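You operate a simulated robot arm through the tools that you are given. There is no shell and no other tool.

You are at the controls of a simulated robot arm. One attempt, no reset.

TASK
Run the fan on high, set the fresh lever to 30 and bring the airflow gauge to 30 Pa.
Fine: use the exhaust lever for the gauge; free each thumbscrew for the move and lock it again.

The check looks at the end state, three seconds after you hand in, the way a careful person would. Anything else that was tipped, shoved, dropped, spilled or broken makes it a failure.

THE ROBOT
A 6-joint arm with a two-finger gripper, fixed in place. Base frame: the origin is on the floor under the middle of its stand, x ahead of it, y to its left, z up. Units: mm, rad, N and s.
It reaches about 1637 mm from its shoulder. Its first joint turns from -2.897 to 2.897 rad. Payload 3.43 kg.
The TCP is the grasp point between the finger pads, 20 mm short of the fingertips. In the tool frame z runs along the fingers and y along their closing line. The gripper opens to 190 mm; its body begins 248 mm behind the TCP.
Orientation is that of the tool frame in the base frame, as a unit quaternion [x, y, z, w]. With the fingers straight down and closing along the base's y, the tool's x points along the base's -x, its y along +y and its z along -z.

THE INTERFACE
- The arm moves only by the tool servo_tool. Its argument "rows" is one flat list of numbers, 7 for each row, row after row: the turn, a rotation vector about the base's x, y, z in units of 45 degrees (1.0 is 45 degrees), then the shift along the base's x, y, z in units of 500 mm (1.0 is 500 mm), then the opening, from 0 (shut) to 1 (fully open). In form: [rx, ry, rz, x, y, z, grip, rx, ry, rz, x, y, z, grip, ...]. A call has 1 to 20 rows; each row is the pose to reach, as a shift and turn from the pose commanded when the call began. A call with a number of a shift or a turn outside -1 to 1 is refused whole. A row lasts 0.2 s, in which the tool goes at most 50 mm and 0.15 rad; a call with a longer step from one row to the next is refused whole, and so is a gripper value outside its range. Where a pose cannot be reached the arm comes as near as it can. A force on the tool above 70 N (or 10 N above the force at the start of the call, whichever is more), or a blocked arm, ends the call early, and 0.2 s more pass. The fingers move at their own pace (about 45 mm/s each) and stop on an object; they squeeze with about 36 N. The grip force told is the motor's: it shows also when the fingers shut on nothing. Time passes only in rows, and 0.2 s behind the last, so rows that repeat a pose let the fingers close. The reply holds the time, the measured pose of the TCP, the force on the tool along the base axes, the opening and the grip force, in the units named above and with some noise, with the torque about the TCP (base axes, N m) and any sound that the robot's microphone picked up, and new pictures: "show" is both (left out), scene, wrist or none.
- Cameras (640 x 400 px; columns grow to the right, rows downward): "scene" is fixed at [51.5, 499.8, 1573.9]; the picture's right is [-0.01, -1.00, 0.00], its down [-0.56, 0.01, -0.83] and it looks along [0.83, -0.01, -0.56] (base axes); focal length 366 px, centre (320, 200). "wrist" rides on the gripper at [70, -8, -288] in the tool frame; the picture's right is [0.12, 0.99, 0.00], its down [-0.96, 0.12, -0.25] and it looks along [-0.25, 0.03, 0.97] (tool axes); focal length 261 px, centre (320, 200). There is no depth. A picture from a camera that has moved, and an enlarged one, comes with that camera's place and axes in the base frame and with its lens.
- move_column(by): slides the trunk up (or, below 0, down) by that many mm; the arm rides with it, the base frame stays. It gives what a move gives, with no picture.
- zoom(camera, box): a new picture of the part [left, top, right, bottom] of that camera's present view, enlarged. It takes no simulated time.
- sign_off(): hands the job in; it is judged then, once.

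Nothing tells you positions but the pictures and the camera data. Unless the task says otherwise, let go and move clear before handing in.

The tools are called after "Call:" as a command line: name --argument value ..., lists and objects as JSON in quotes. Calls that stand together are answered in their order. servo_tool: Moves the arm, as the interface text tells. Its arguments: {"type":"object","properties":{"rows":{"type":"array","items":{"type":"number"}},"show":{"type":"string","enum":["both","scene","wrist","none"]}},"required":["rows"]} The other tools are called the same way: move_column (by) moves the trunk up or down; zoom (camera, box) takes an enlarged picture of a part of a camera's view; sign_off () hands the job in.

At the start:

```text
clock: 0.0
tool_pos: [662.2, 195.4, 1300.4]
tool_rot: [0.0, 1.0, 0.0, 0.0]
force: [0.0, 0.3, -0.1]
torque: [0.03, 0.01, 0.03]
opening: 189.7
grasp_force: 0.1
trunk travel left (down, up): [-175.0, 65.0]
```

scene: 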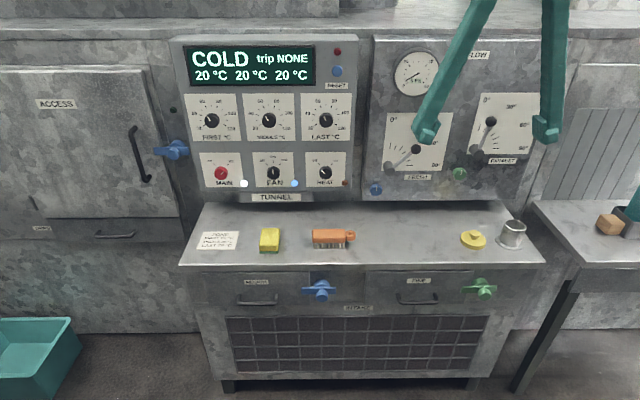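
wrist: 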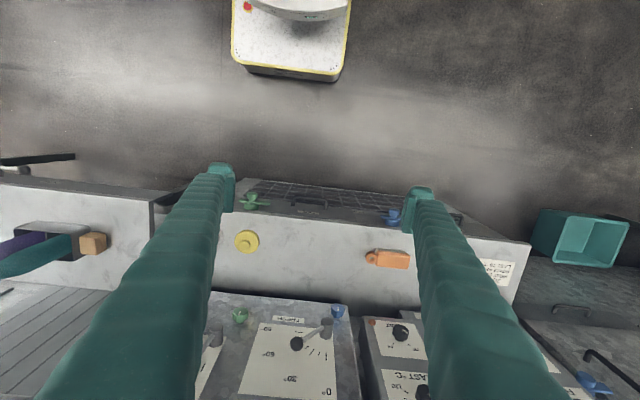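

I see a control cabinet with a tunnel panel (dials, MAIN/FAN/HEAT switches) and a flow panel (gauge, fresh and exhaust levers, thumbscrews). I'll zoom in on these first.

Call:
zoom --camera "scene" --box '[360, 30, 560, 210]'

Call:
zoom --camera "scene" --box '[170, 30, 370, 210]'

Call:
zoom --camera "scene" --box '[180, 200, 560, 400]'

Call:
zoom --camera "wrist" --box '[180, 180, 460, 400]'

```text
2.22 times, centred on (460, 120) of scene
camera zoom: at [51.5, 499.8, 1573.9], right [-0.01, -1.0, 0.0], down [-0.56, 0.01, -0.83], along [0.83, -0.01, -0.56], focal length 813 px, centre (9, 378)
```

zoom: 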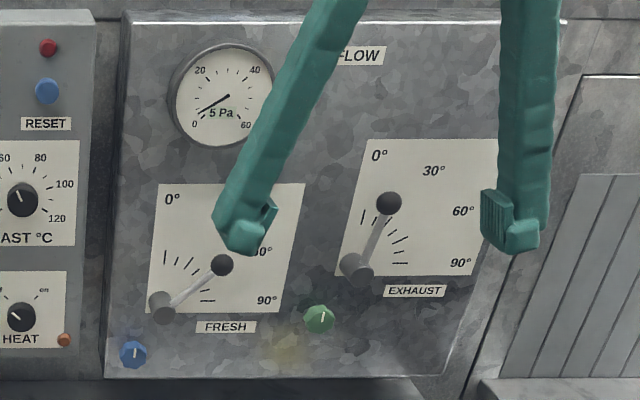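

```text
2.22 times, centred on (270, 120) of scene
camera zoom: at [51.5, 499.8, 1573.9], right [-0.01, -1.0, 0.0], down [-0.56, 0.01, -0.83], along [0.83, -0.01, -0.56], focal length 813 px, centre (431, 378)
```

zoom: 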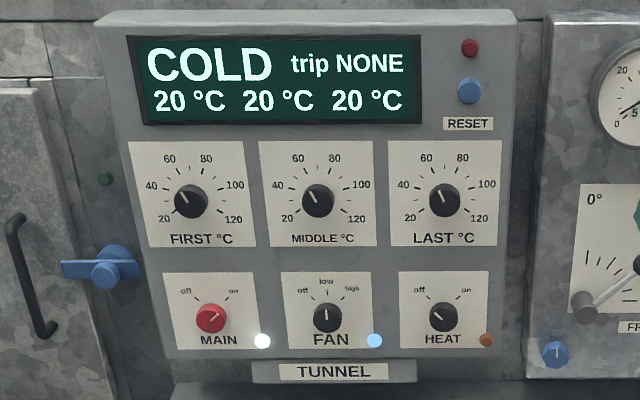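

```text
1.68 times, centred on (370, 300) of scene
camera zoom: at [51.5, 499.8, 1573.9], right [-0.01, -1.0, 0.0], down [-0.56, 0.01, -0.83], along [0.83, -0.01, -0.56], focal length 616 px, centre (236, 32)
```

zoom: 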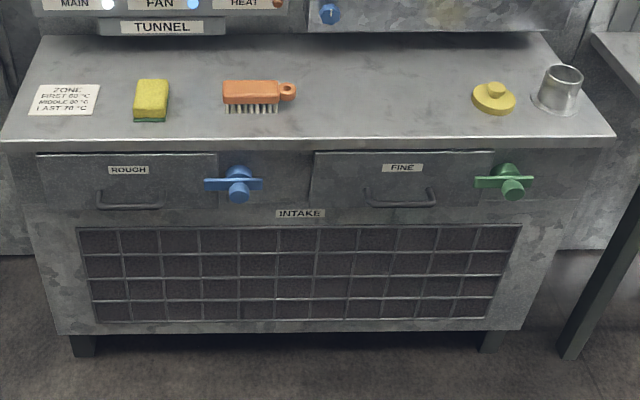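

```text
1.82 times, centred on (320, 290) of wrist
camera zoom: at [591.5, 186.2, 1588.3], right [-0.12, 0.99, 0.0], down [0.96, 0.12, 0.25], along [0.25, 0.03, -0.97], focal length 474 px, centre (320, 36)
```

zoom: 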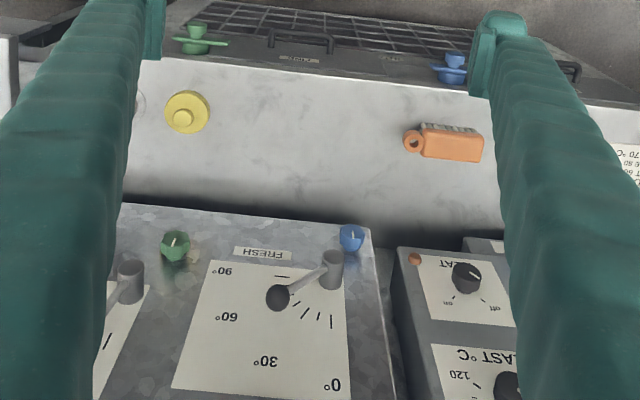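

The cabinet face is at roughly x≈1080. FAN is on low, MAIN is on, and the fresh and exhaust levers each have a thumbscrew below-left of the pivot (blue, green). I'll swing the tool to point forward so the wrist camera sees the panel.

Call:
servo_tool --rows '[0, -0.18, 0, 0.02, 0, 0, 0.5, 0, -0.36, 0, 0.05, 0, 0, 0.3, 0, -0.54, 0, 0.1, 0, 0, 0.3, 0, -0.72, 0, 0.14, 0, -0.02, 0.3, 0, -0.9, 0, 0.17, 0, -0.05, 0.3, 0, -1.0, 0, 0.2, 0, -0.1, 0.3]' --show "wrist"

```text
clock: 1.4
tool_pos: [761.0, 196.7, 1251.3]
tool_rot: [0.0, 0.924, 0.0, 0.383]
force: [-0.2, 0.9, 0.2]
torque: [0.02, 0.0, -0.04]
opening: 66.3
grasp_force: 0.0
trunk travel left (down, up): [-175.0, 65.0]
camera wrist: at [507.6, 186.0, 1404.6], right [-0.08, 0.99, -0.08], down [0.5, 0.12, 0.86], along [0.86, 0.03, -0.51], focal length 261 px, centre (320, 200)
```

wrist: 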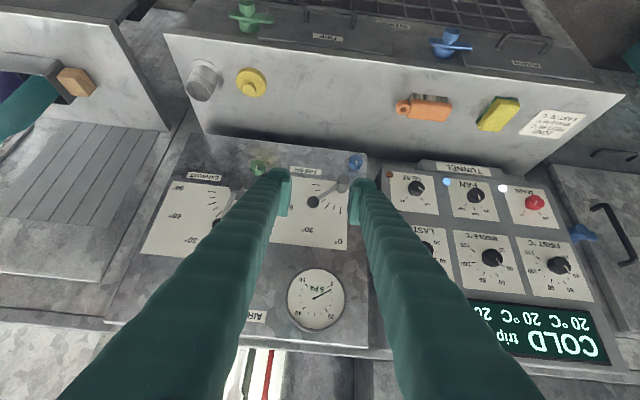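

The tool is halfway round and the panel is in view, though upside down. I'll finish rotating to straight ahead and lower to about panel height.

Call:
servo_tool --rows '[0, -0.18, 0, 0, 0, -0.05, 0.3, 0, -0.36, 0, 0, 0, -0.1, 0.3, 0, -0.54, 0, 0, 0, -0.15, 0.3, 0, -0.72, 0, 0, 0, -0.2, 0.3, 0, -0.9, 0, 0, 0, -0.25, 0.3, 0, -1.0, 0, 0, 0, -0.3, 0.3]' --show "both"

```text
clock: 2.8
tool_pos: [771.7, 202.6, 1112.2]
tool_rot: [0.002, 0.708, 0.0, 0.707]
force: [-0.8, -0.2, 1.7]
torque: [-0.01, 0.28, 0.0]
opening: 57.0
grasp_force: 0.0
out of reach, approached as far as the arm can: row 6
trunk travel left (down, up): [-175.0, 65.0]
camera wrist: at [484.6, 193.7, 1043.0], right [0.0, 0.99, -0.12], down [-0.25, 0.11, 0.96], along [0.97, 0.03, 0.24], focal length 261 px, centre (320, 200)
```

scene: 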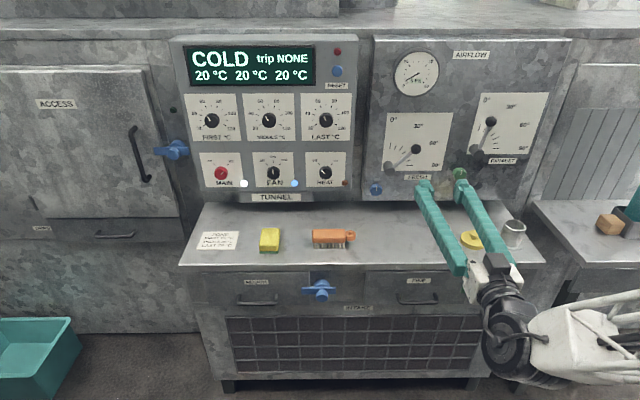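
wrist: 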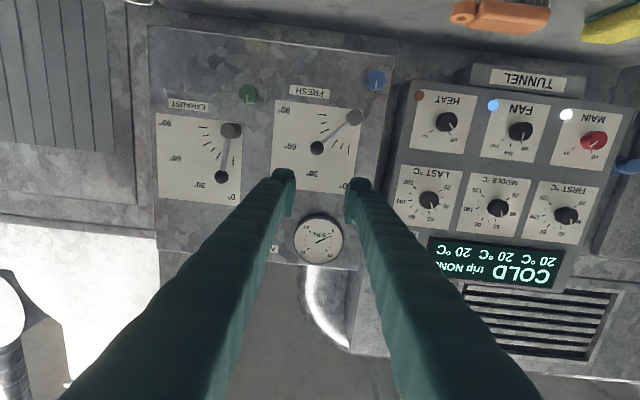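

Now the tool points forward. I'll take enlarged pictures of both panels from the wrist camera and of the levers from the scene.

Call:
zoom --camera "wrist" --box '[150, 60, 400, 216]'

Call:
zoom --camera "wrist" --box '[390, 70, 640, 226]'

Call:
zoom --camera "scene" --box '[360, 100, 552, 220]'

Call:
zoom --camera "scene" --box '[380, 45, 460, 95]'

```text
2.56 times, centred on (275, 138) of wrist
camera zoom: at [484.6, 193.7, 1043.0], right [0.0, 0.99, -0.12], down [-0.25, 0.11, 0.96], along [0.97, 0.03, 0.24], focal length 667 px, centre (435, 359)
```

zoom: 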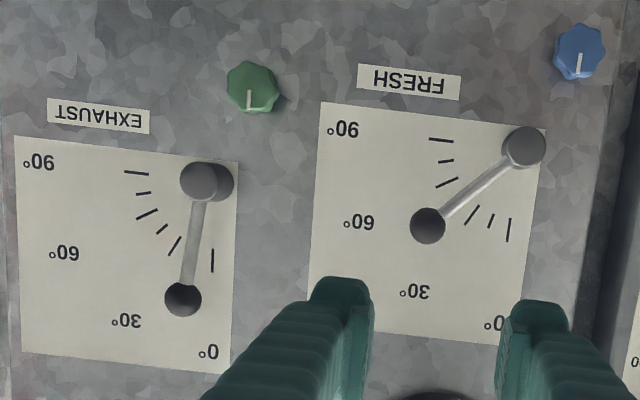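

```text
2.56 times, centred on (515, 148) of wrist
camera zoom: at [484.6, 193.7, 1043.0], right [0.0, 0.99, -0.12], down [-0.25, 0.11, 0.96], along [0.97, 0.03, 0.24], focal length 667 px, centre (-179, 333)
```

zoom: 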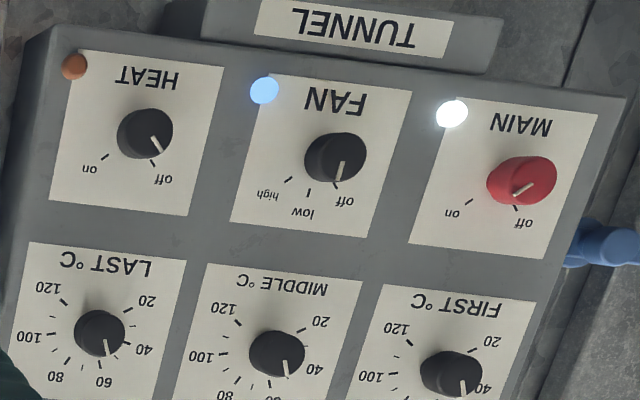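

```text
3.33 times, centred on (456, 160) of scene
camera zoom: at [51.5, 499.8, 1573.9], right [-0.01, -1.0, 0.0], down [-0.56, 0.01, -0.83], along [0.83, -0.01, -0.56], focal length 1220 px, centre (-133, 333)
```

zoom: 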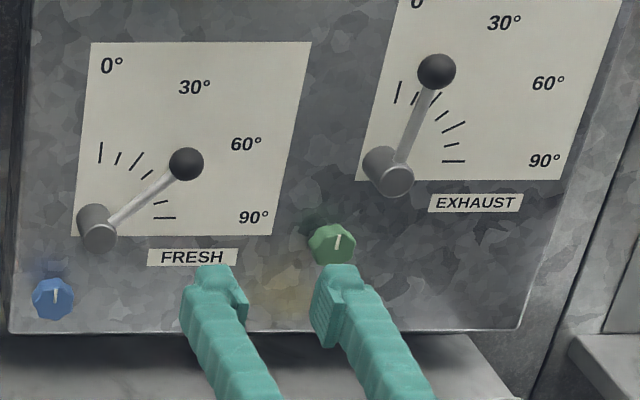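

```text
8.00 times, centred on (420, 70) of scene
camera zoom: at [51.5, 499.8, 1573.9], right [-0.01, -1.0, 0.0], down [-0.56, 0.01, -0.83], along [0.83, -0.01, -0.56], focal length 2927 px, centre (-480, 1240)
```

zoom: 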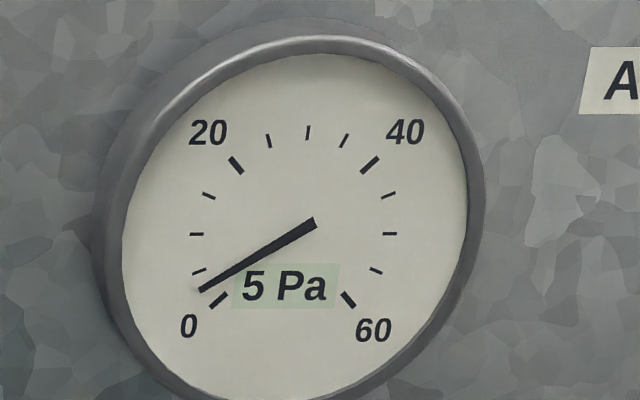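

Triangulating, I get the FAN knob at ≈[1088, 639, 982], the fresh pivot at ≈[1068, 265, 998] with its ball at ≈[1071, 191, 1072] (45°), blue screw ≈[1082, 301, 920] and green screw ≈[1083, 34, 979]. Next I move in front of the FAN knob, well clear of the panel.

Call:
servo_tool --rows '[0, 0, 0, 0.036, 0.08, -0.022, 0.35, 0, 0, 0, 0.072, 0.16, -0.044, 0.35, 0, 0, 0, 0.108, 0.24, -0.066, 0.35, 0, 0, 0, 0.144, 0.32, -0.088, 0.35, 0, 0, 0, 0.18, 0.4, -0.11, 0.35, 0, 0, 0, 0.216, 0.48, -0.132, 0.35, 0, 0, 0, 0.252, 0.56, -0.154, 0.35, 0, 0, 0, 0.288, 0.64, -0.176, 0.35, 0, 0, 0, 0.324, 0.72, -0.198, 0.35, 0, 0, 0, 0.36, 0.8, -0.22, 0.35, 0, 0, 0, 0.38, 0.876, -0.24, 0.35, 0, 0, 0, 0.38, 0.876, -0.24, 0.35]' --show "both"

```text
clock: 5.4
tool_pos: [963.0, 641.9, 991.7]
tool_rot: [0.0, 0.707, 0.0, 0.707]
force: [-0.5, -0.8, -0.3]
torque: [-0.04, -0.06, 0.01]
opening: 66.4
grasp_force: 0.0
trunk travel left (down, up): [-175.0, 65.0]
camera wrist: at [675.4, 632.2, 922.8], right [0.0, 0.99, -0.12], down [-0.25, 0.12, 0.96], along [0.97, 0.03, 0.25], focal length 261 px, centre (320, 200)
```

scene: 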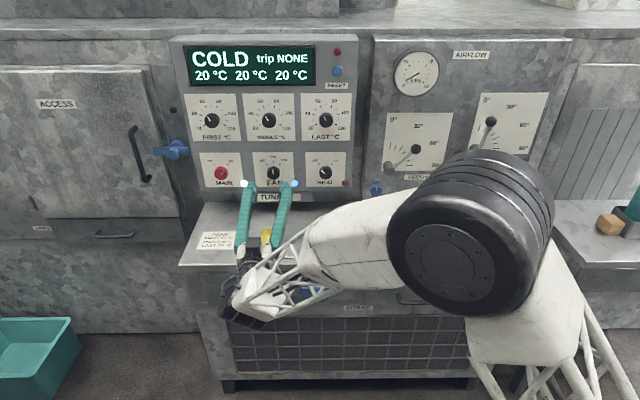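
wrist: 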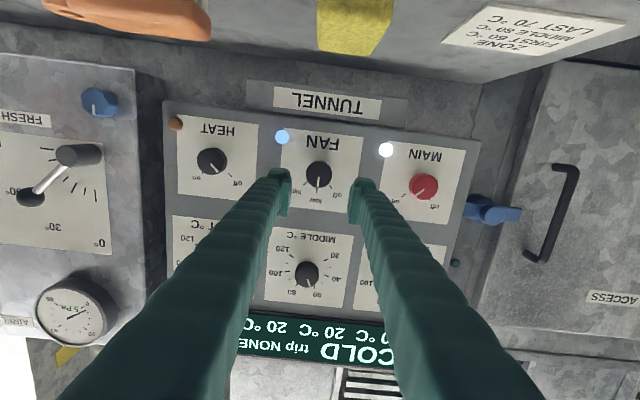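

The fingers are lined up near the FAN knob. I'll zoom in to measure the fine offset and the tick positions.

Call:
zoom --camera "wrist" --box '[260, 120, 388, 200]'

Call:
zoom --camera "scene" --box '[228, 140, 324, 200]'

```text
5.00 times, centred on (324, 160) of wrist
camera zoom: at [675.4, 632.2, 922.8], right [0.0, 0.99, -0.12], down [-0.25, 0.12, 0.96], along [0.97, 0.03, 0.25], focal length 1303 px, centre (300, 400)
```

zoom: 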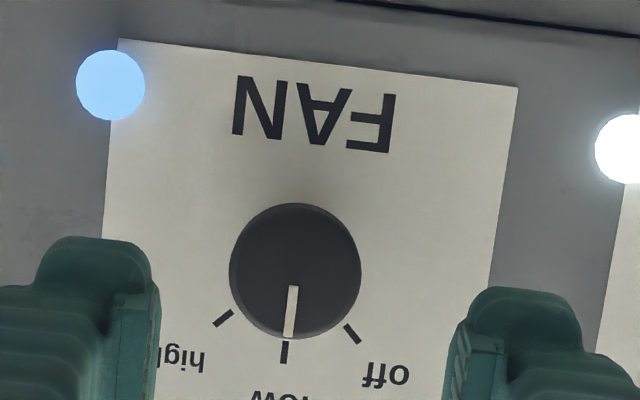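

```text
6.67 times, centred on (276, 170) of scene
camera zoom: at [51.5, 499.8, 1573.9], right [-0.01, -1.0, 0.0], down [-0.56, 0.01, -0.83], along [0.83, -0.01, -0.56], focal length 2440 px, centre (613, 400)
```

zoom: 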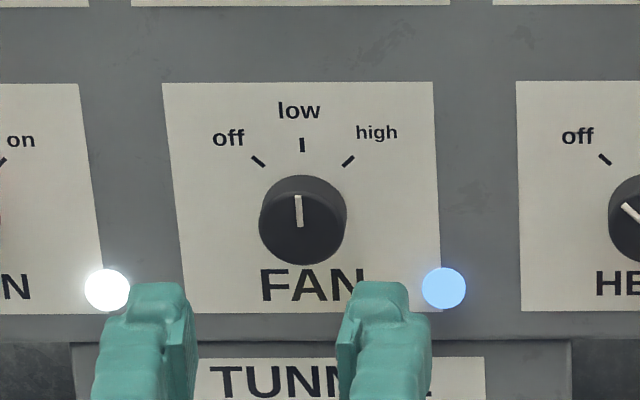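

The knob's front is at ≈[1078, 638, 986], 41 mm across and 22 mm proud of the plate; "high" is 45° clockwise. I'll align, go in so the fingertips stop just short of the plate, and close.

Call:
servo_tool --rows '[0, 0, 0, 0.0, -0.008, -0.012, 0.35, 0, 0, 0, 0.06, -0.008, -0.012, 0.35, 0, 0, 0, 0.12, -0.008, -0.012, 0.35, 0, 0, 0, 0.17, -0.008, -0.012, 0.35, 0, 0, 0, 0.2, -0.008, -0.012, 0.35, 0, 0, 0, 0.22, -0.008, -0.012, 0.35, 0, 0, 0, 0.22, -0.008, -0.012, 0.35]' --show "both"

```text
clock: 7.0
tool_pos: [1074.8, 638.8, 986.2]
tool_rot: [0.0, 0.707, 0.0, 0.707]
force: [-0.1, 0.0, -0.2]
torque: [-0.02, 0.0, -0.01]
opening: 66.2
grasp_force: 0.0
trunk travel left (down, up): [-175.0, 65.0]
camera wrist: at [786.7, 628.2, 917.3], right [0.0, 0.99, -0.12], down [-0.25, 0.12, 0.96], along [0.97, 0.03, 0.25], focal length 261 px, centre (320, 200)
```

scene: 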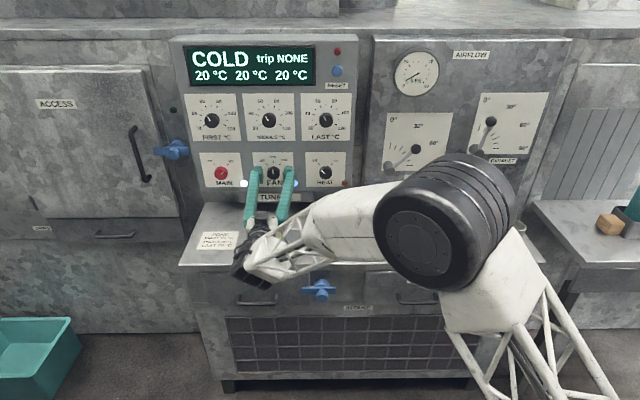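
wrist: 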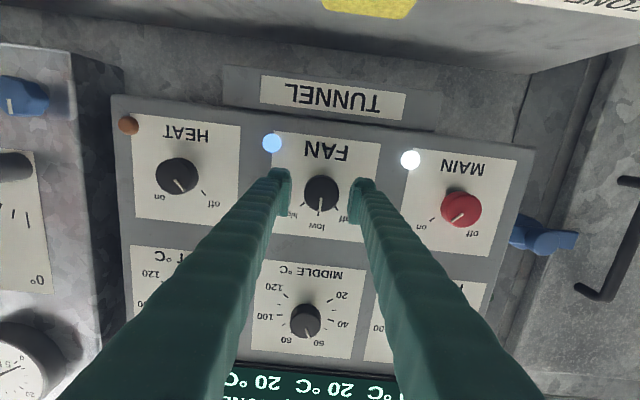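

The knob sits centred between the fingers. Closing on it now.

Call:
servo_tool --rows '[0, 0, 0, 0, 0, 0, 0.25, 0, 0, 0, 0, 0, 0, 0.15, 0, 0, 0, 0, 0, 0, 0.15, 0, 0, 0, 0, 0, 0, 0.15]' --show "wrist"

```text
clock: 8.0
tool_pos: [1075.3, 639.2, 987.6]
tool_rot: [-0.002, 0.707, 0.0, 0.707]
force: [7.7, 9.4, 1.6]
torque: [0.03, 0.01, 0.07]
opening: 38.4
grasp_force: 45.2
trunk travel left (down, up): [-175.0, 65.0]
camera wrist: at [786.3, 629.3, 917.3], right [0.0, 0.99, -0.12], down [-0.25, 0.12, 0.96], along [0.97, 0.03, 0.25], focal length 261 px, centre (320, 200)
```

wrist: 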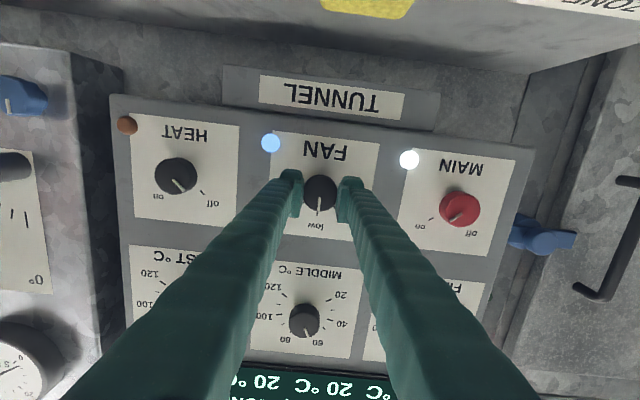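

It's gripped at 38 mm. Now I'll turn it 45° clockwise toward "high".

Call:
servo_tool --rows '[0.15, 0, 0, 0, 0, 0, 0.15, 0.3, 0, 0, 0, 0, 0, 0.15, 0.45, 0, 0, 0, 0, 0, 0.15, 0.6, 0, 0, 0, 0, 0, 0.15, 0.75, 0, 0, 0, 0, 0, 0.15, 0.9, 0, 0, 0, 0, 0, 0.15, 1.0, 0, 0, 0, 0, 0, 0.15, 1.0, 0, 0, 0, 0, 0, 0.15]' --show "both"

```text
clock: 9.2
tool_pos: [1076.4, 638.9, 986.3]
tool_rot: [0.196, 0.687, 0.176, 0.677]
force: [-20.5, -17.9, 0.6]
torque: [-0.03, -0.38, -0.29]
opening: 38.9
grasp_force: 45.3
out of reach, approached as far as the arm can: row 5
trunk travel left (down, up): [-175.0, 65.0]
stopped in row 5: the force on the tool passed its limit at 94 N (the readings are from after the stop); the commanded pose is now the measured one
camera wrist: at [787.9, 672.5, 929.5], right [0.03, 0.91, 0.4], down [-0.24, -0.38, 0.89], along [0.97, -0.12, 0.2], focal length 261 px, centre (320, 200)
```

scene: 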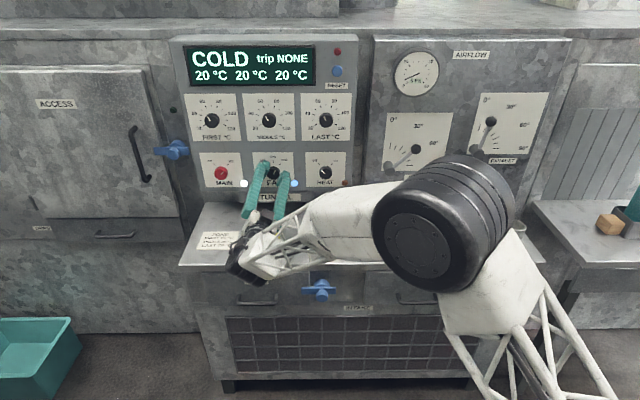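
wrist: 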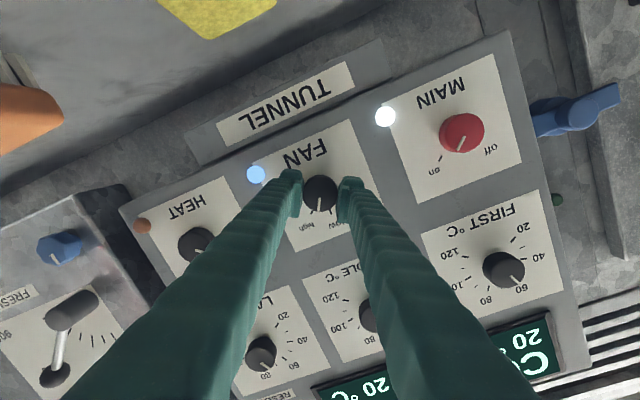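

The move stopped at about 30° of turn, with the arm near a limit. I'll check what the knob actually did.

Call:
zoom --camera "wrist" --box '[256, 140, 384, 220]'

Call:
zoom --camera "scene" --box '[228, 140, 324, 200]'

```text
5.00 times, centred on (320, 180) of wrist
camera zoom: at [787.9, 672.5, 929.5], right [0.03, 0.91, 0.4], down [-0.24, -0.38, 0.89], along [0.97, -0.12, 0.2], focal length 1303 px, centre (320, 300)
```

zoom: 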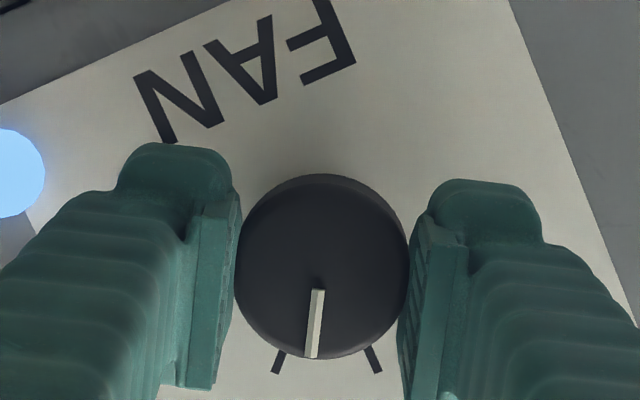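

```text
6.67 times, centred on (276, 170) of scene
camera zoom: at [51.5, 499.8, 1573.9], right [-0.01, -1.0, 0.0], down [-0.56, 0.01, -0.83], along [0.83, -0.01, -0.56], focal length 2440 px, centre (613, 400)
```

zoom: 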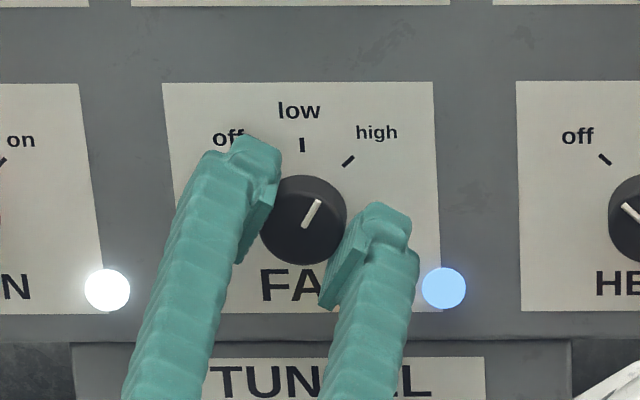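

The knob followed by roughly 25°, and the wrist is running out of travel in that direction. I'll let go, roll back, re-grip and finish the turn.

Call:
servo_tool --rows '[0, 0, 0, 0, 0, 0, 0.25, 0, 0, 0, 0, 0, 0, 0.35, 0, 0, 0, 0, 0, 0, 0.35, -0.17, 0, 0, 0, 0, 0, 0.35, -0.34, 0, 0, 0, 0, 0, 0.35, -0.51, 0, 0, 0, 0, 0, 0.35, -0.68, 0, 0, 0, 0, 0, 0.35, -0.85, 0, 0, 0, 0, 0, 0.35, -1.0, 0, 0, 0, 0, 0, 0.35, -1.0, 0, 0, 0, 0, 0, 0.35]' --show "both"

Call:
zoom --camera "scene" --box '[228, 140, 324, 200]'

Call:
zoom --camera "wrist" --box '[256, 140, 384, 220]'

```text
clock: 11.4
tool_pos: [1076.8, 641.6, 986.2]
tool_rot: [-0.078, 0.703, -0.099, 0.699]
force: [0.0, -0.3, -0.1]
torque: [0.03, -0.01, 0.03]
opening: 66.2
grasp_force: 0.0
trunk travel left (down, up): [-175.0, 65.0]
camera wrist: at [788.3, 623.1, 921.6], right [0.03, 0.93, -0.36], down [-0.23, 0.36, 0.9], along [0.97, 0.06, 0.23], focal length 261 px, centre (320, 200)
```

scene: 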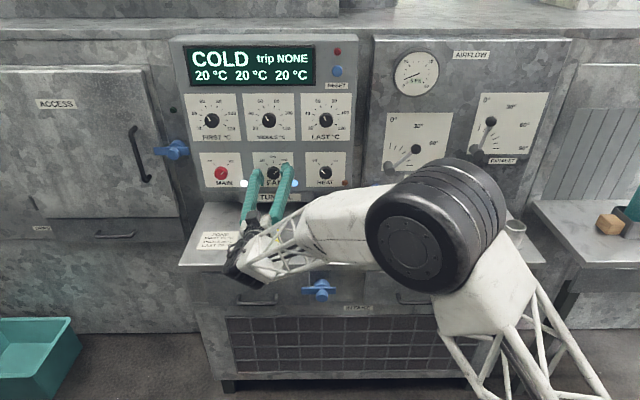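
wrist: 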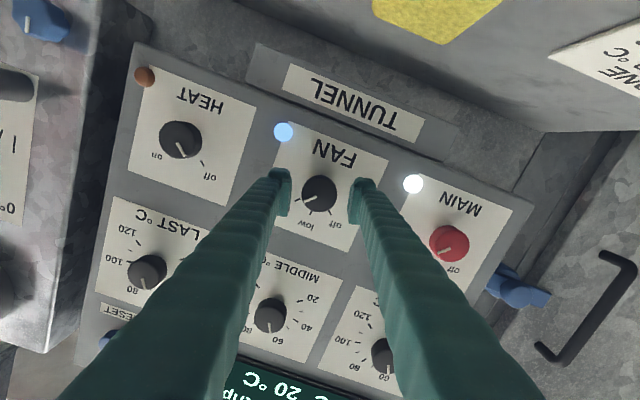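

```text
6.67 times, centred on (276, 170) of scene
camera zoom: at [51.5, 499.8, 1573.9], right [-0.01, -1.0, 0.0], down [-0.56, 0.01, -0.83], along [0.83, -0.01, -0.56], focal length 2440 px, centre (613, 400)
```

zoom: 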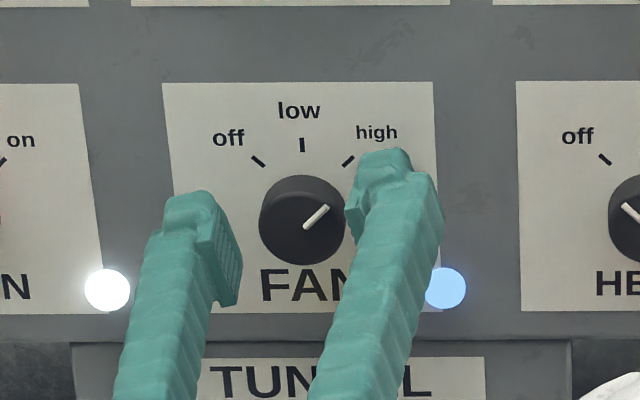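

```text
5.00 times, centred on (320, 180) of wrist
camera zoom: at [788.3, 623.1, 921.6], right [0.03, 0.93, -0.36], down [-0.23, 0.36, 0.9], along [0.97, 0.06, 0.23], focal length 1303 px, centre (320, 300)
```

zoom: 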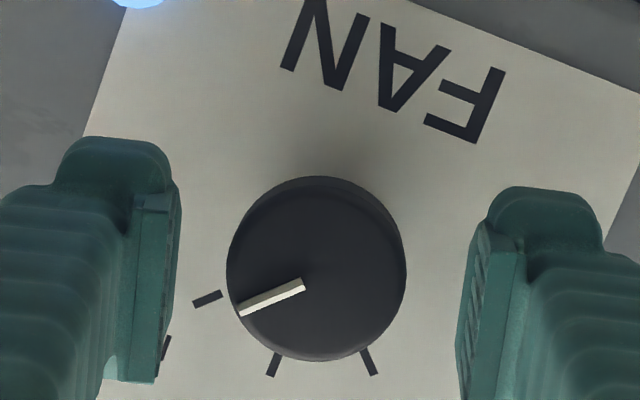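

The fan knob clicked into "high". Now I back straight out, level the roll, and move in front of the blue thumbscrew.

Call:
servo_tool --rows '[0, 0, 0, -0.08, 0, 0, 0.35, 0, 0, 0, -0.16, 0, 0, 0.35, 0, 0, 0, -0.22, 0, 0, 0.35, 0.05, 0, 0.01, -0.22, -0.085, -0.0165, 0.35, 0.1, 0, 0.02, -0.22, -0.17, -0.033, 0.35, 0.15, 0, 0.03, -0.22, -0.255, -0.0495, 0.35, 0.2, 0, 0.038, -0.22, -0.34, -0.066, 0.35, 0.25, 0, 0.038, -0.22, -0.425, -0.0825, 0.35, 0.32, -0.007, 0.038, -0.22, -0.51, -0.099, 0.35, 0.32, -0.007, 0.038, -0.22, -0.595, -0.1155, 0.35, 0.32, -0.007, 0.038, -0.22, -0.68, -0.132, 0.35, 0.32, -0.007, 0.038, -0.22, -0.68, -0.132, 0.35]' --show "both"

Call:
zoom --camera "scene" --box '[380, 45, 460, 95]'

Call:
zoom --camera "wrist" --box '[240, 120, 400, 220]'

Call:
zoom --camera "scene" --box '[228, 140, 324, 200]'

```text
clock: 14.0
tool_pos: [966.5, 302.0, 919.4]
tool_rot: [0.0, 0.707, 0.0, 0.707]
force: [0.3, 0.2, 0.3]
torque: [0.01, -0.05, -0.01]
opening: 66.5
grasp_force: 0.1
trunk travel left (down, up): [-175.0, 65.0]
camera wrist: at [679.5, 291.2, 849.8], right [0.0, 0.99, -0.12], down [-0.25, 0.12, 0.96], along [0.97, 0.03, 0.25], focal length 261 px, centre (320, 200)
```

scene: 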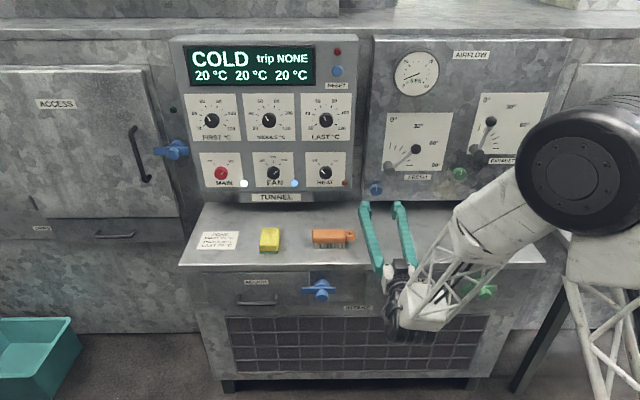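
wrist: 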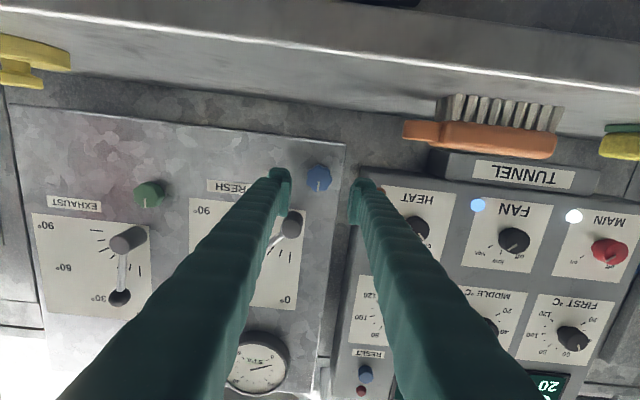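

```text
8.00 times, centred on (420, 70) of scene
camera zoom: at [51.5, 499.8, 1573.9], right [-0.01, -1.0, 0.0], down [-0.56, 0.01, -0.83], along [0.83, -0.01, -0.56], focal length 2927 px, centre (-480, 1240)
```

zoom: 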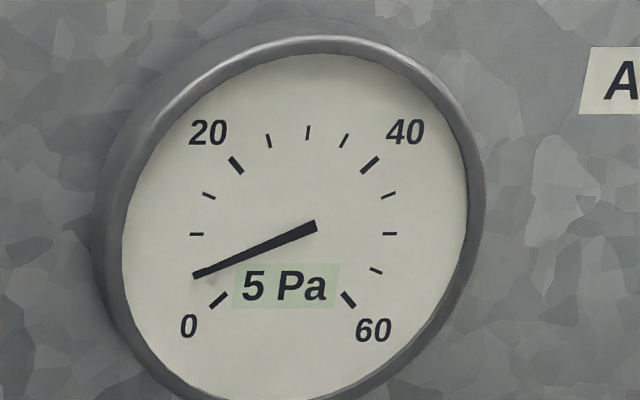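

```text
4.00 times, centred on (320, 170) of wrist
camera zoom: at [679.5, 291.2, 849.8], right [0.0, 0.99, -0.12], down [-0.25, 0.12, 0.96], along [0.97, 0.03, 0.25], focal length 1043 px, centre (320, 320)
```

zoom: 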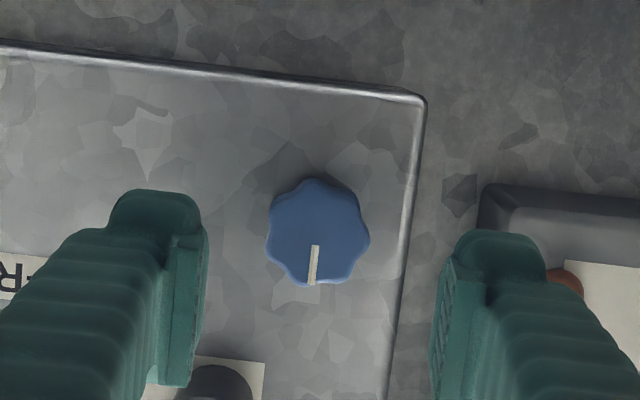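

```text
6.67 times, centred on (276, 170) of scene
camera zoom: at [51.5, 499.8, 1573.9], right [-0.01, -1.0, 0.0], down [-0.56, 0.01, -0.83], along [0.83, -0.01, -0.56], focal length 2440 px, centre (613, 400)
```

zoom: 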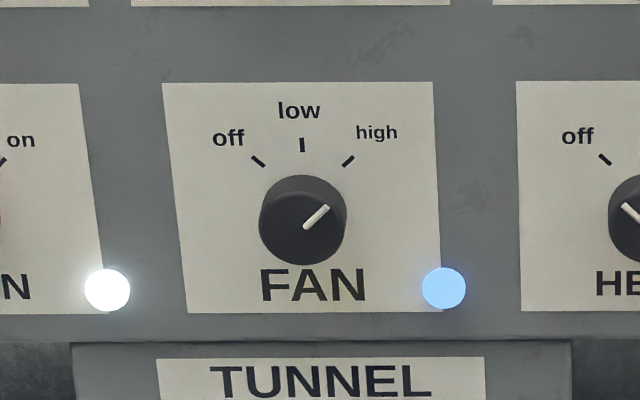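

FAN shows high and the gauge has begun to rise (about 5 Pa; each division is 5 Pa). The blue screw is at ≈[1083, 299.5, 919], 41 mm wide; I'll approach and grip it.

Call:
servo_tool --rows '[0, 0, 0, 0.0, -0.005, -0.001, 0.35, 0, 0, 0, 0.06, -0.005, -0.001, 0.35, 0, 0, 0, 0.12, -0.005, -0.001, 0.35, 0, 0, 0, 0.17, -0.005, -0.001, 0.35, 0, 0, 0, 0.2, -0.005, -0.001, 0.35, 0, 0, 0, 0.219, -0.005, -0.001, 0.35, 0, 0, 0, 0.219, -0.005, -0.001, 0.35, 0, 0, 0, 0.219, -0.005, -0.001, 0.15, 0, 0, 0, 0.219, -0.005, -0.001, 0.15, 0, 0, 0, 0.219, -0.005, -0.001, 0.15]' --show "both"

Call:
zoom --camera "wrist" --box '[256, 140, 384, 220]'

Call:
zoom --camera "scene" --box '[360, 145, 456, 205]'

```text
clock: 16.2
tool_pos: [1076.4, 299.2, 918.5]
tool_rot: [0.001, 0.707, -0.002, 0.707]
force: [2.2, -0.3, 0.6]
torque: [0.03, -0.01, 0.0]
opening: 37.0
grasp_force: 37.2
trunk travel left (down, up): [-175.0, 65.0]
camera wrist: at [788.9, 289.9, 850.4], right [0.0, 0.99, -0.12], down [-0.25, 0.12, 0.96], along [0.97, 0.03, 0.25], focal length 261 px, centre (320, 200)
```

scene: 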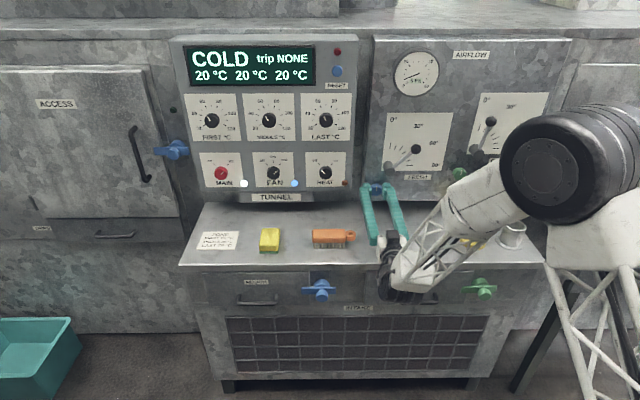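
wrist: 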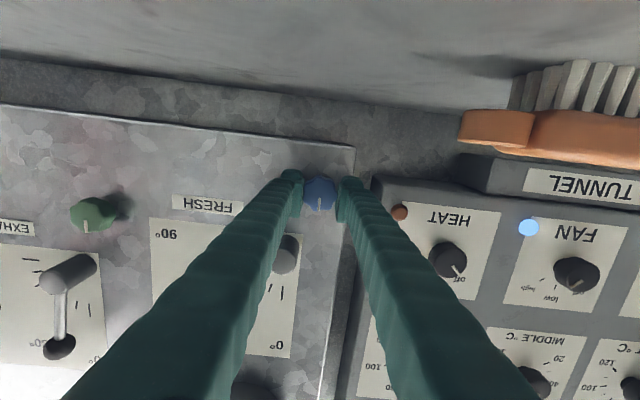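

```text
5.00 times, centred on (320, 180) of wrist
camera zoom: at [788.9, 289.9, 850.4], right [0.0, 0.99, -0.12], down [-0.25, 0.12, 0.96], along [0.97, 0.03, 0.25], focal length 1303 px, centre (320, 300)
```

zoom: 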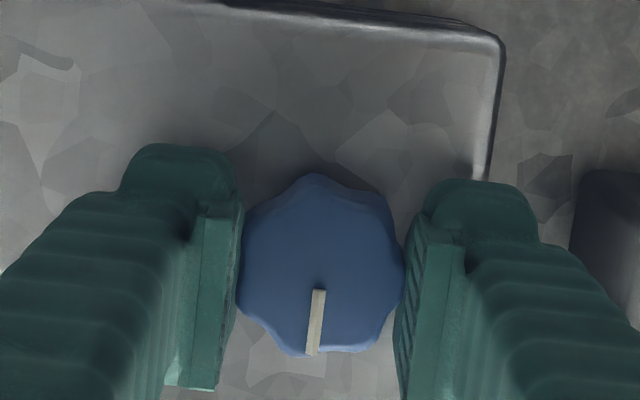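

```text
6.67 times, centred on (408, 175) of scene
camera zoom: at [51.5, 499.8, 1573.9], right [-0.01, -1.0, 0.0], down [-0.56, 0.01, -0.83], along [0.83, -0.01, -0.56], focal length 2440 px, centre (-267, 367)
```

zoom: 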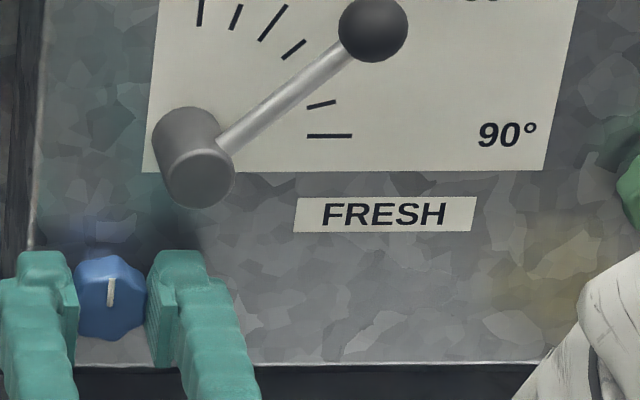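

It's gripped firmly at 37 mm. Now turning counter-clockwise (seen from the front) to loosen.

Call:
servo_tool --rows '[-0.12, 0, 0, 0, 0, 0, 0.15, -0.24, 0, 0, 0, 0, 0, 0.15, -0.36, 0, 0, 0, 0, 0, 0.15, -0.48, 0, 0, 0, 0, 0, 0.15, -0.6, 0, 0, 0, 0, 0, 0.15, -0.72, 0, 0, 0, 0, 0, 0.15, -0.84, 0, 0, 0, 0, 0, 0.15, -0.96, 0, 0, 0, 0, 0, 0.15, -0.96, 0, 0, 0, 0, 0, 0.15]' --show "both"

Call:
zoom --camera "wrist" --box '[256, 140, 384, 220]'

Call:
zoom --camera "scene" --box '[360, 145, 456, 205]'

```text
clock: 18.2
tool_pos: [1075.1, 302.0, 919.4]
tool_rot: [-0.261, 0.657, -0.261, 0.657]
force: [25.9, 24.8, 6.0]
torque: [0.05, -0.22, 0.24]
opening: 36.7
grasp_force: 45.2
trunk travel left (down, up): [-175.0, 65.0]
camera wrist: at [788.1, 244.5, 874.5], right [0.0, 0.64, -0.77], down [-0.25, 0.74, 0.62], along [0.97, 0.19, 0.16], focal length 261 px, centre (320, 200)
```

scene: 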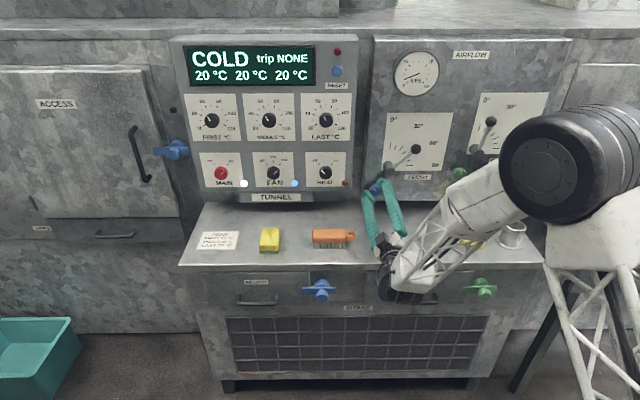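
wrist: 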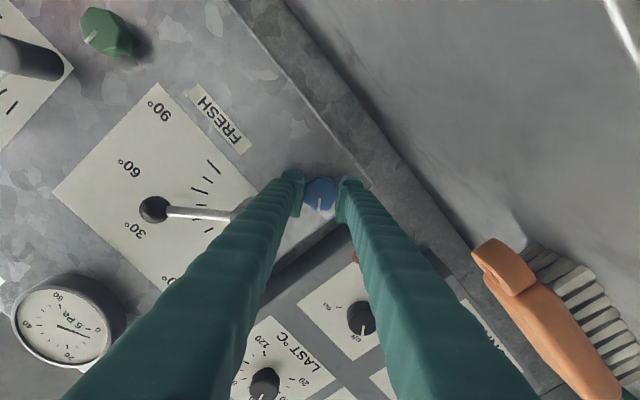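

```text
5.00 times, centred on (320, 180) of wrist
camera zoom: at [788.1, 244.5, 874.5], right [0.0, 0.64, -0.77], down [-0.25, 0.74, 0.62], along [0.97, 0.19, 0.16], focal length 1303 px, centre (320, 300)
```

zoom: 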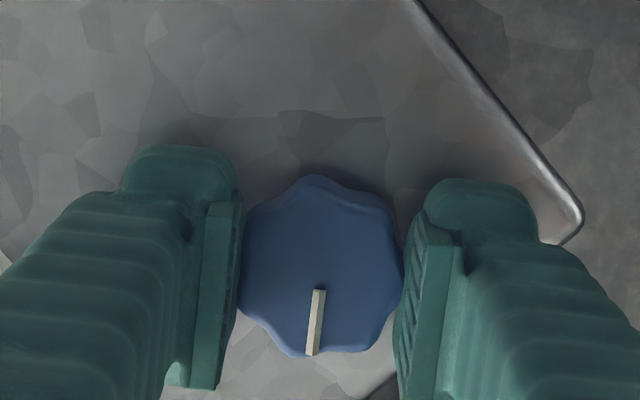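

```text
6.67 times, centred on (408, 175) of scene
camera zoom: at [51.5, 499.8, 1573.9], right [-0.01, -1.0, 0.0], down [-0.56, 0.01, -0.83], along [0.83, -0.01, -0.56], focal length 2440 px, centre (-267, 367)
```

zoom: 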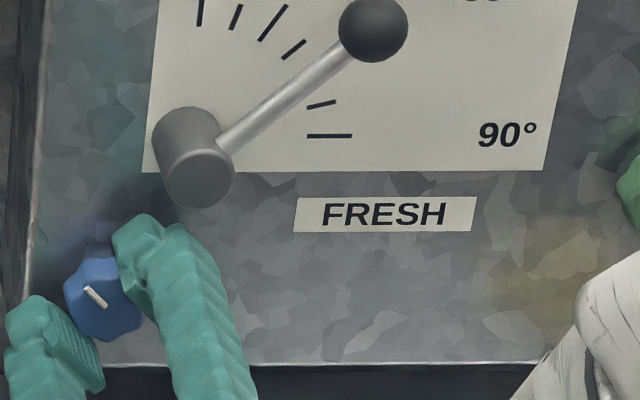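

The screw turned about 43° with little torque. I don't yet know whether it is free, so I keep loosening and watch for a stop.

Call:
servo_tool --rows '[-0.12, 0, 0, 0, 0.002, 0, 0.15, -0.24, 0, 0, 0, 0.003, 0, 0.15, -0.36, 0, 0, 0, 0.003, 0, 0.15, -0.48, 0, 0, 0, 0.003, 0, 0.15, -0.6, 0, 0, 0, 0.003, 0, 0.15, -0.72, 0, 0, 0, 0.003, 0, 0.15, -0.84, 0, 0, 0, 0.003, 0, 0.15, -0.96, 0, 0, 0, 0.003, 0, 0.15, -0.96, 0, 0, 0, 0.003, 0, 0.15]' --show "both"

Call:
zoom --camera "wrist" --box '[256, 140, 384, 220]'

Call:
zoom --camera "scene" --box '[360, 145, 456, 205]'

```text
clock: 20.2
tool_pos: [1075.9, 301.6, 918.5]
tool_rot: [-0.486, 0.515, -0.484, 0.514]
force: [-12.1, 32.0, -11.6]
torque: [0.03, 0.15, 0.31]
opening: 36.4
grasp_force: 44.9
trunk travel left (down, up): [-175.0, 65.0]
camera wrist: at [788.0, 228.7, 923.4], right [0.0, -0.06, -1.0], down [-0.25, 0.97, -0.06], along [0.97, 0.25, -0.02], focal length 261 px, centre (320, 200)
```

scene: 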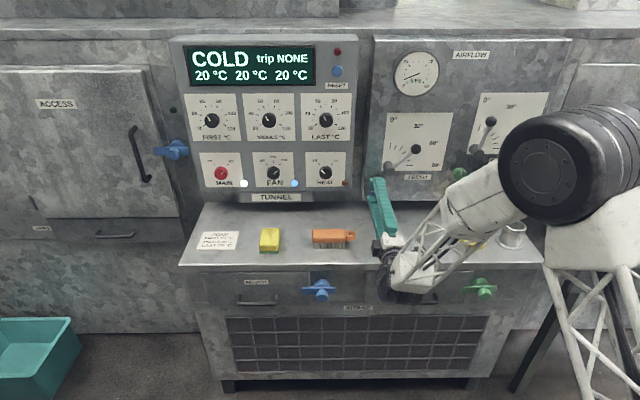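
wrist: 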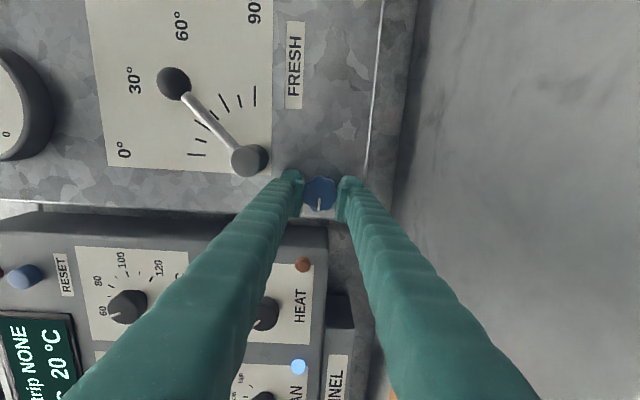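

```text
5.00 times, centred on (320, 180) of wrist
camera zoom: at [788.0, 228.7, 923.4], right [0.0, -0.06, -1.0], down [-0.25, 0.97, -0.06], along [0.97, 0.25, -0.02], focal length 1303 px, centre (320, 300)
```

zoom: 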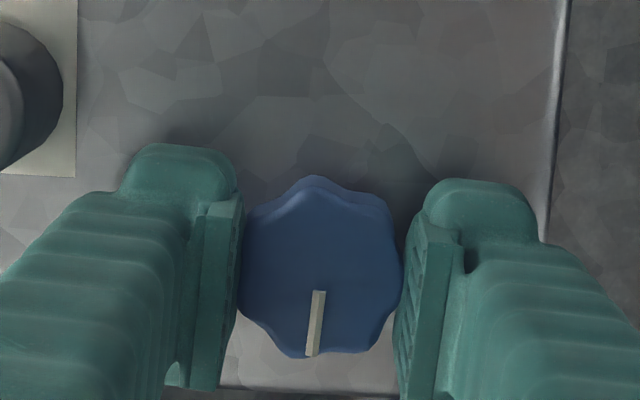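

```text
6.67 times, centred on (408, 175) of scene
camera zoom: at [51.5, 499.8, 1573.9], right [-0.01, -1.0, 0.0], down [-0.56, 0.01, -0.83], along [0.83, -0.01, -0.56], focal length 2440 px, centre (-267, 367)
```

zoom: 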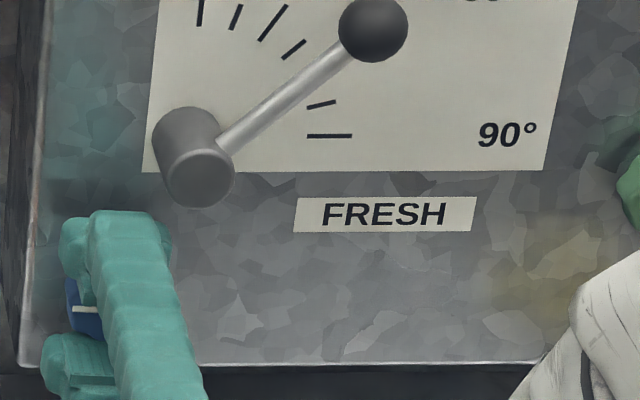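

It has now turned ~86° and still moves freely. I'll go on to look for an end stop.

Call:
servo_tool --rows '[-0.1, 0, 0, 0, 0, 0, 0.15, -0.2, 0, 0, 0, 0, 0, 0.15, -0.3, 0, 0, 0, 0, 0, 0.15, -0.4, 0, 0, 0, 0, 0, 0.15, -0.5, 0, 0, 0, 0, 0, 0.15, -0.6, 0, 0, 0, 0, 0, 0.15, -0.7, 0, 0, 0, 0, 0, 0.15, -0.8, 0, 0, 0, 0, 0, 0.15, -0.9, 0, 0, 0, 0, 0, 0.15, -0.9, 0, 0, 0, 0, 0, 0.15]' --show "wrist"

Call:
zoom --camera "wrist" --box '[256, 140, 384, 220]'

Call:
zoom --camera "scene" --box '[360, 145, 456, 205]'

```text
clock: 22.4
tool_pos: [1076.4, 299.7, 918.2]
tool_rot: [0.633, -0.316, 0.632, -0.316]
force: [17.1, -7.9, -24.0]
torque: [0.53, 0.16, -0.09]
opening: 36.8
grasp_force: 45.2
trunk travel left (down, up): [-175.0, 65.0]
camera wrist: at [788.9, 247.2, 968.0], right [0.0, -0.69, -0.72], down [-0.25, 0.7, -0.67], along [0.97, 0.18, -0.17], focal length 261 px, centre (320, 200)
```

wrist: 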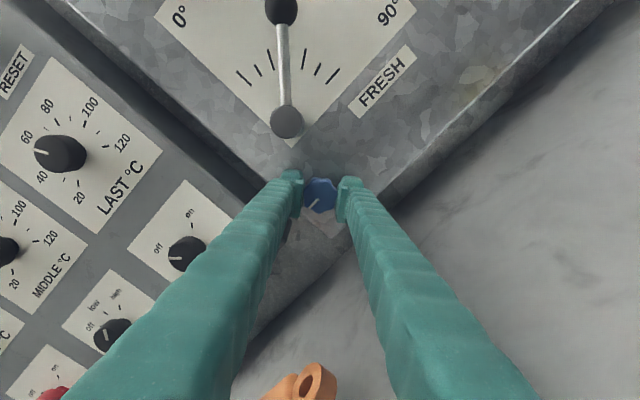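

```text
5.00 times, centred on (320, 180) of wrist
camera zoom: at [788.9, 247.2, 968.0], right [0.0, -0.69, -0.72], down [-0.25, 0.7, -0.67], along [0.97, 0.18, -0.17], focal length 1303 px, centre (320, 300)
```

zoom: 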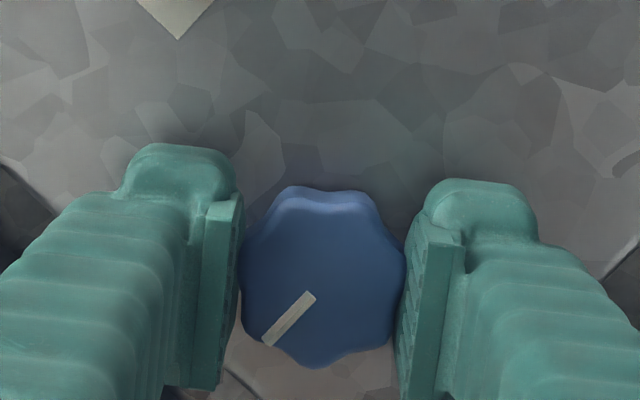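

```text
6.67 times, centred on (408, 175) of scene
camera zoom: at [51.5, 499.8, 1573.9], right [-0.01, -1.0, 0.0], down [-0.56, 0.01, -0.83], along [0.83, -0.01, -0.56], focal length 2440 px, centre (-267, 367)
```

zoom: 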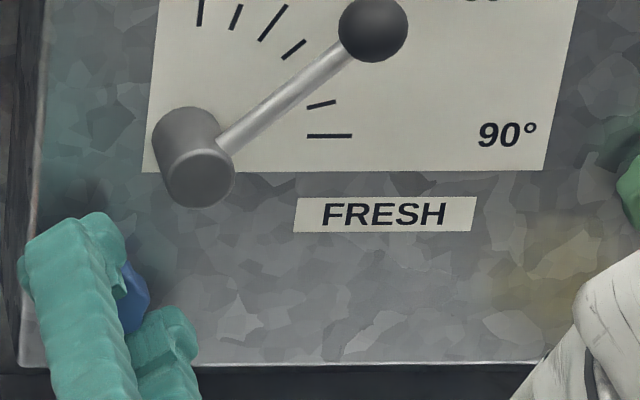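

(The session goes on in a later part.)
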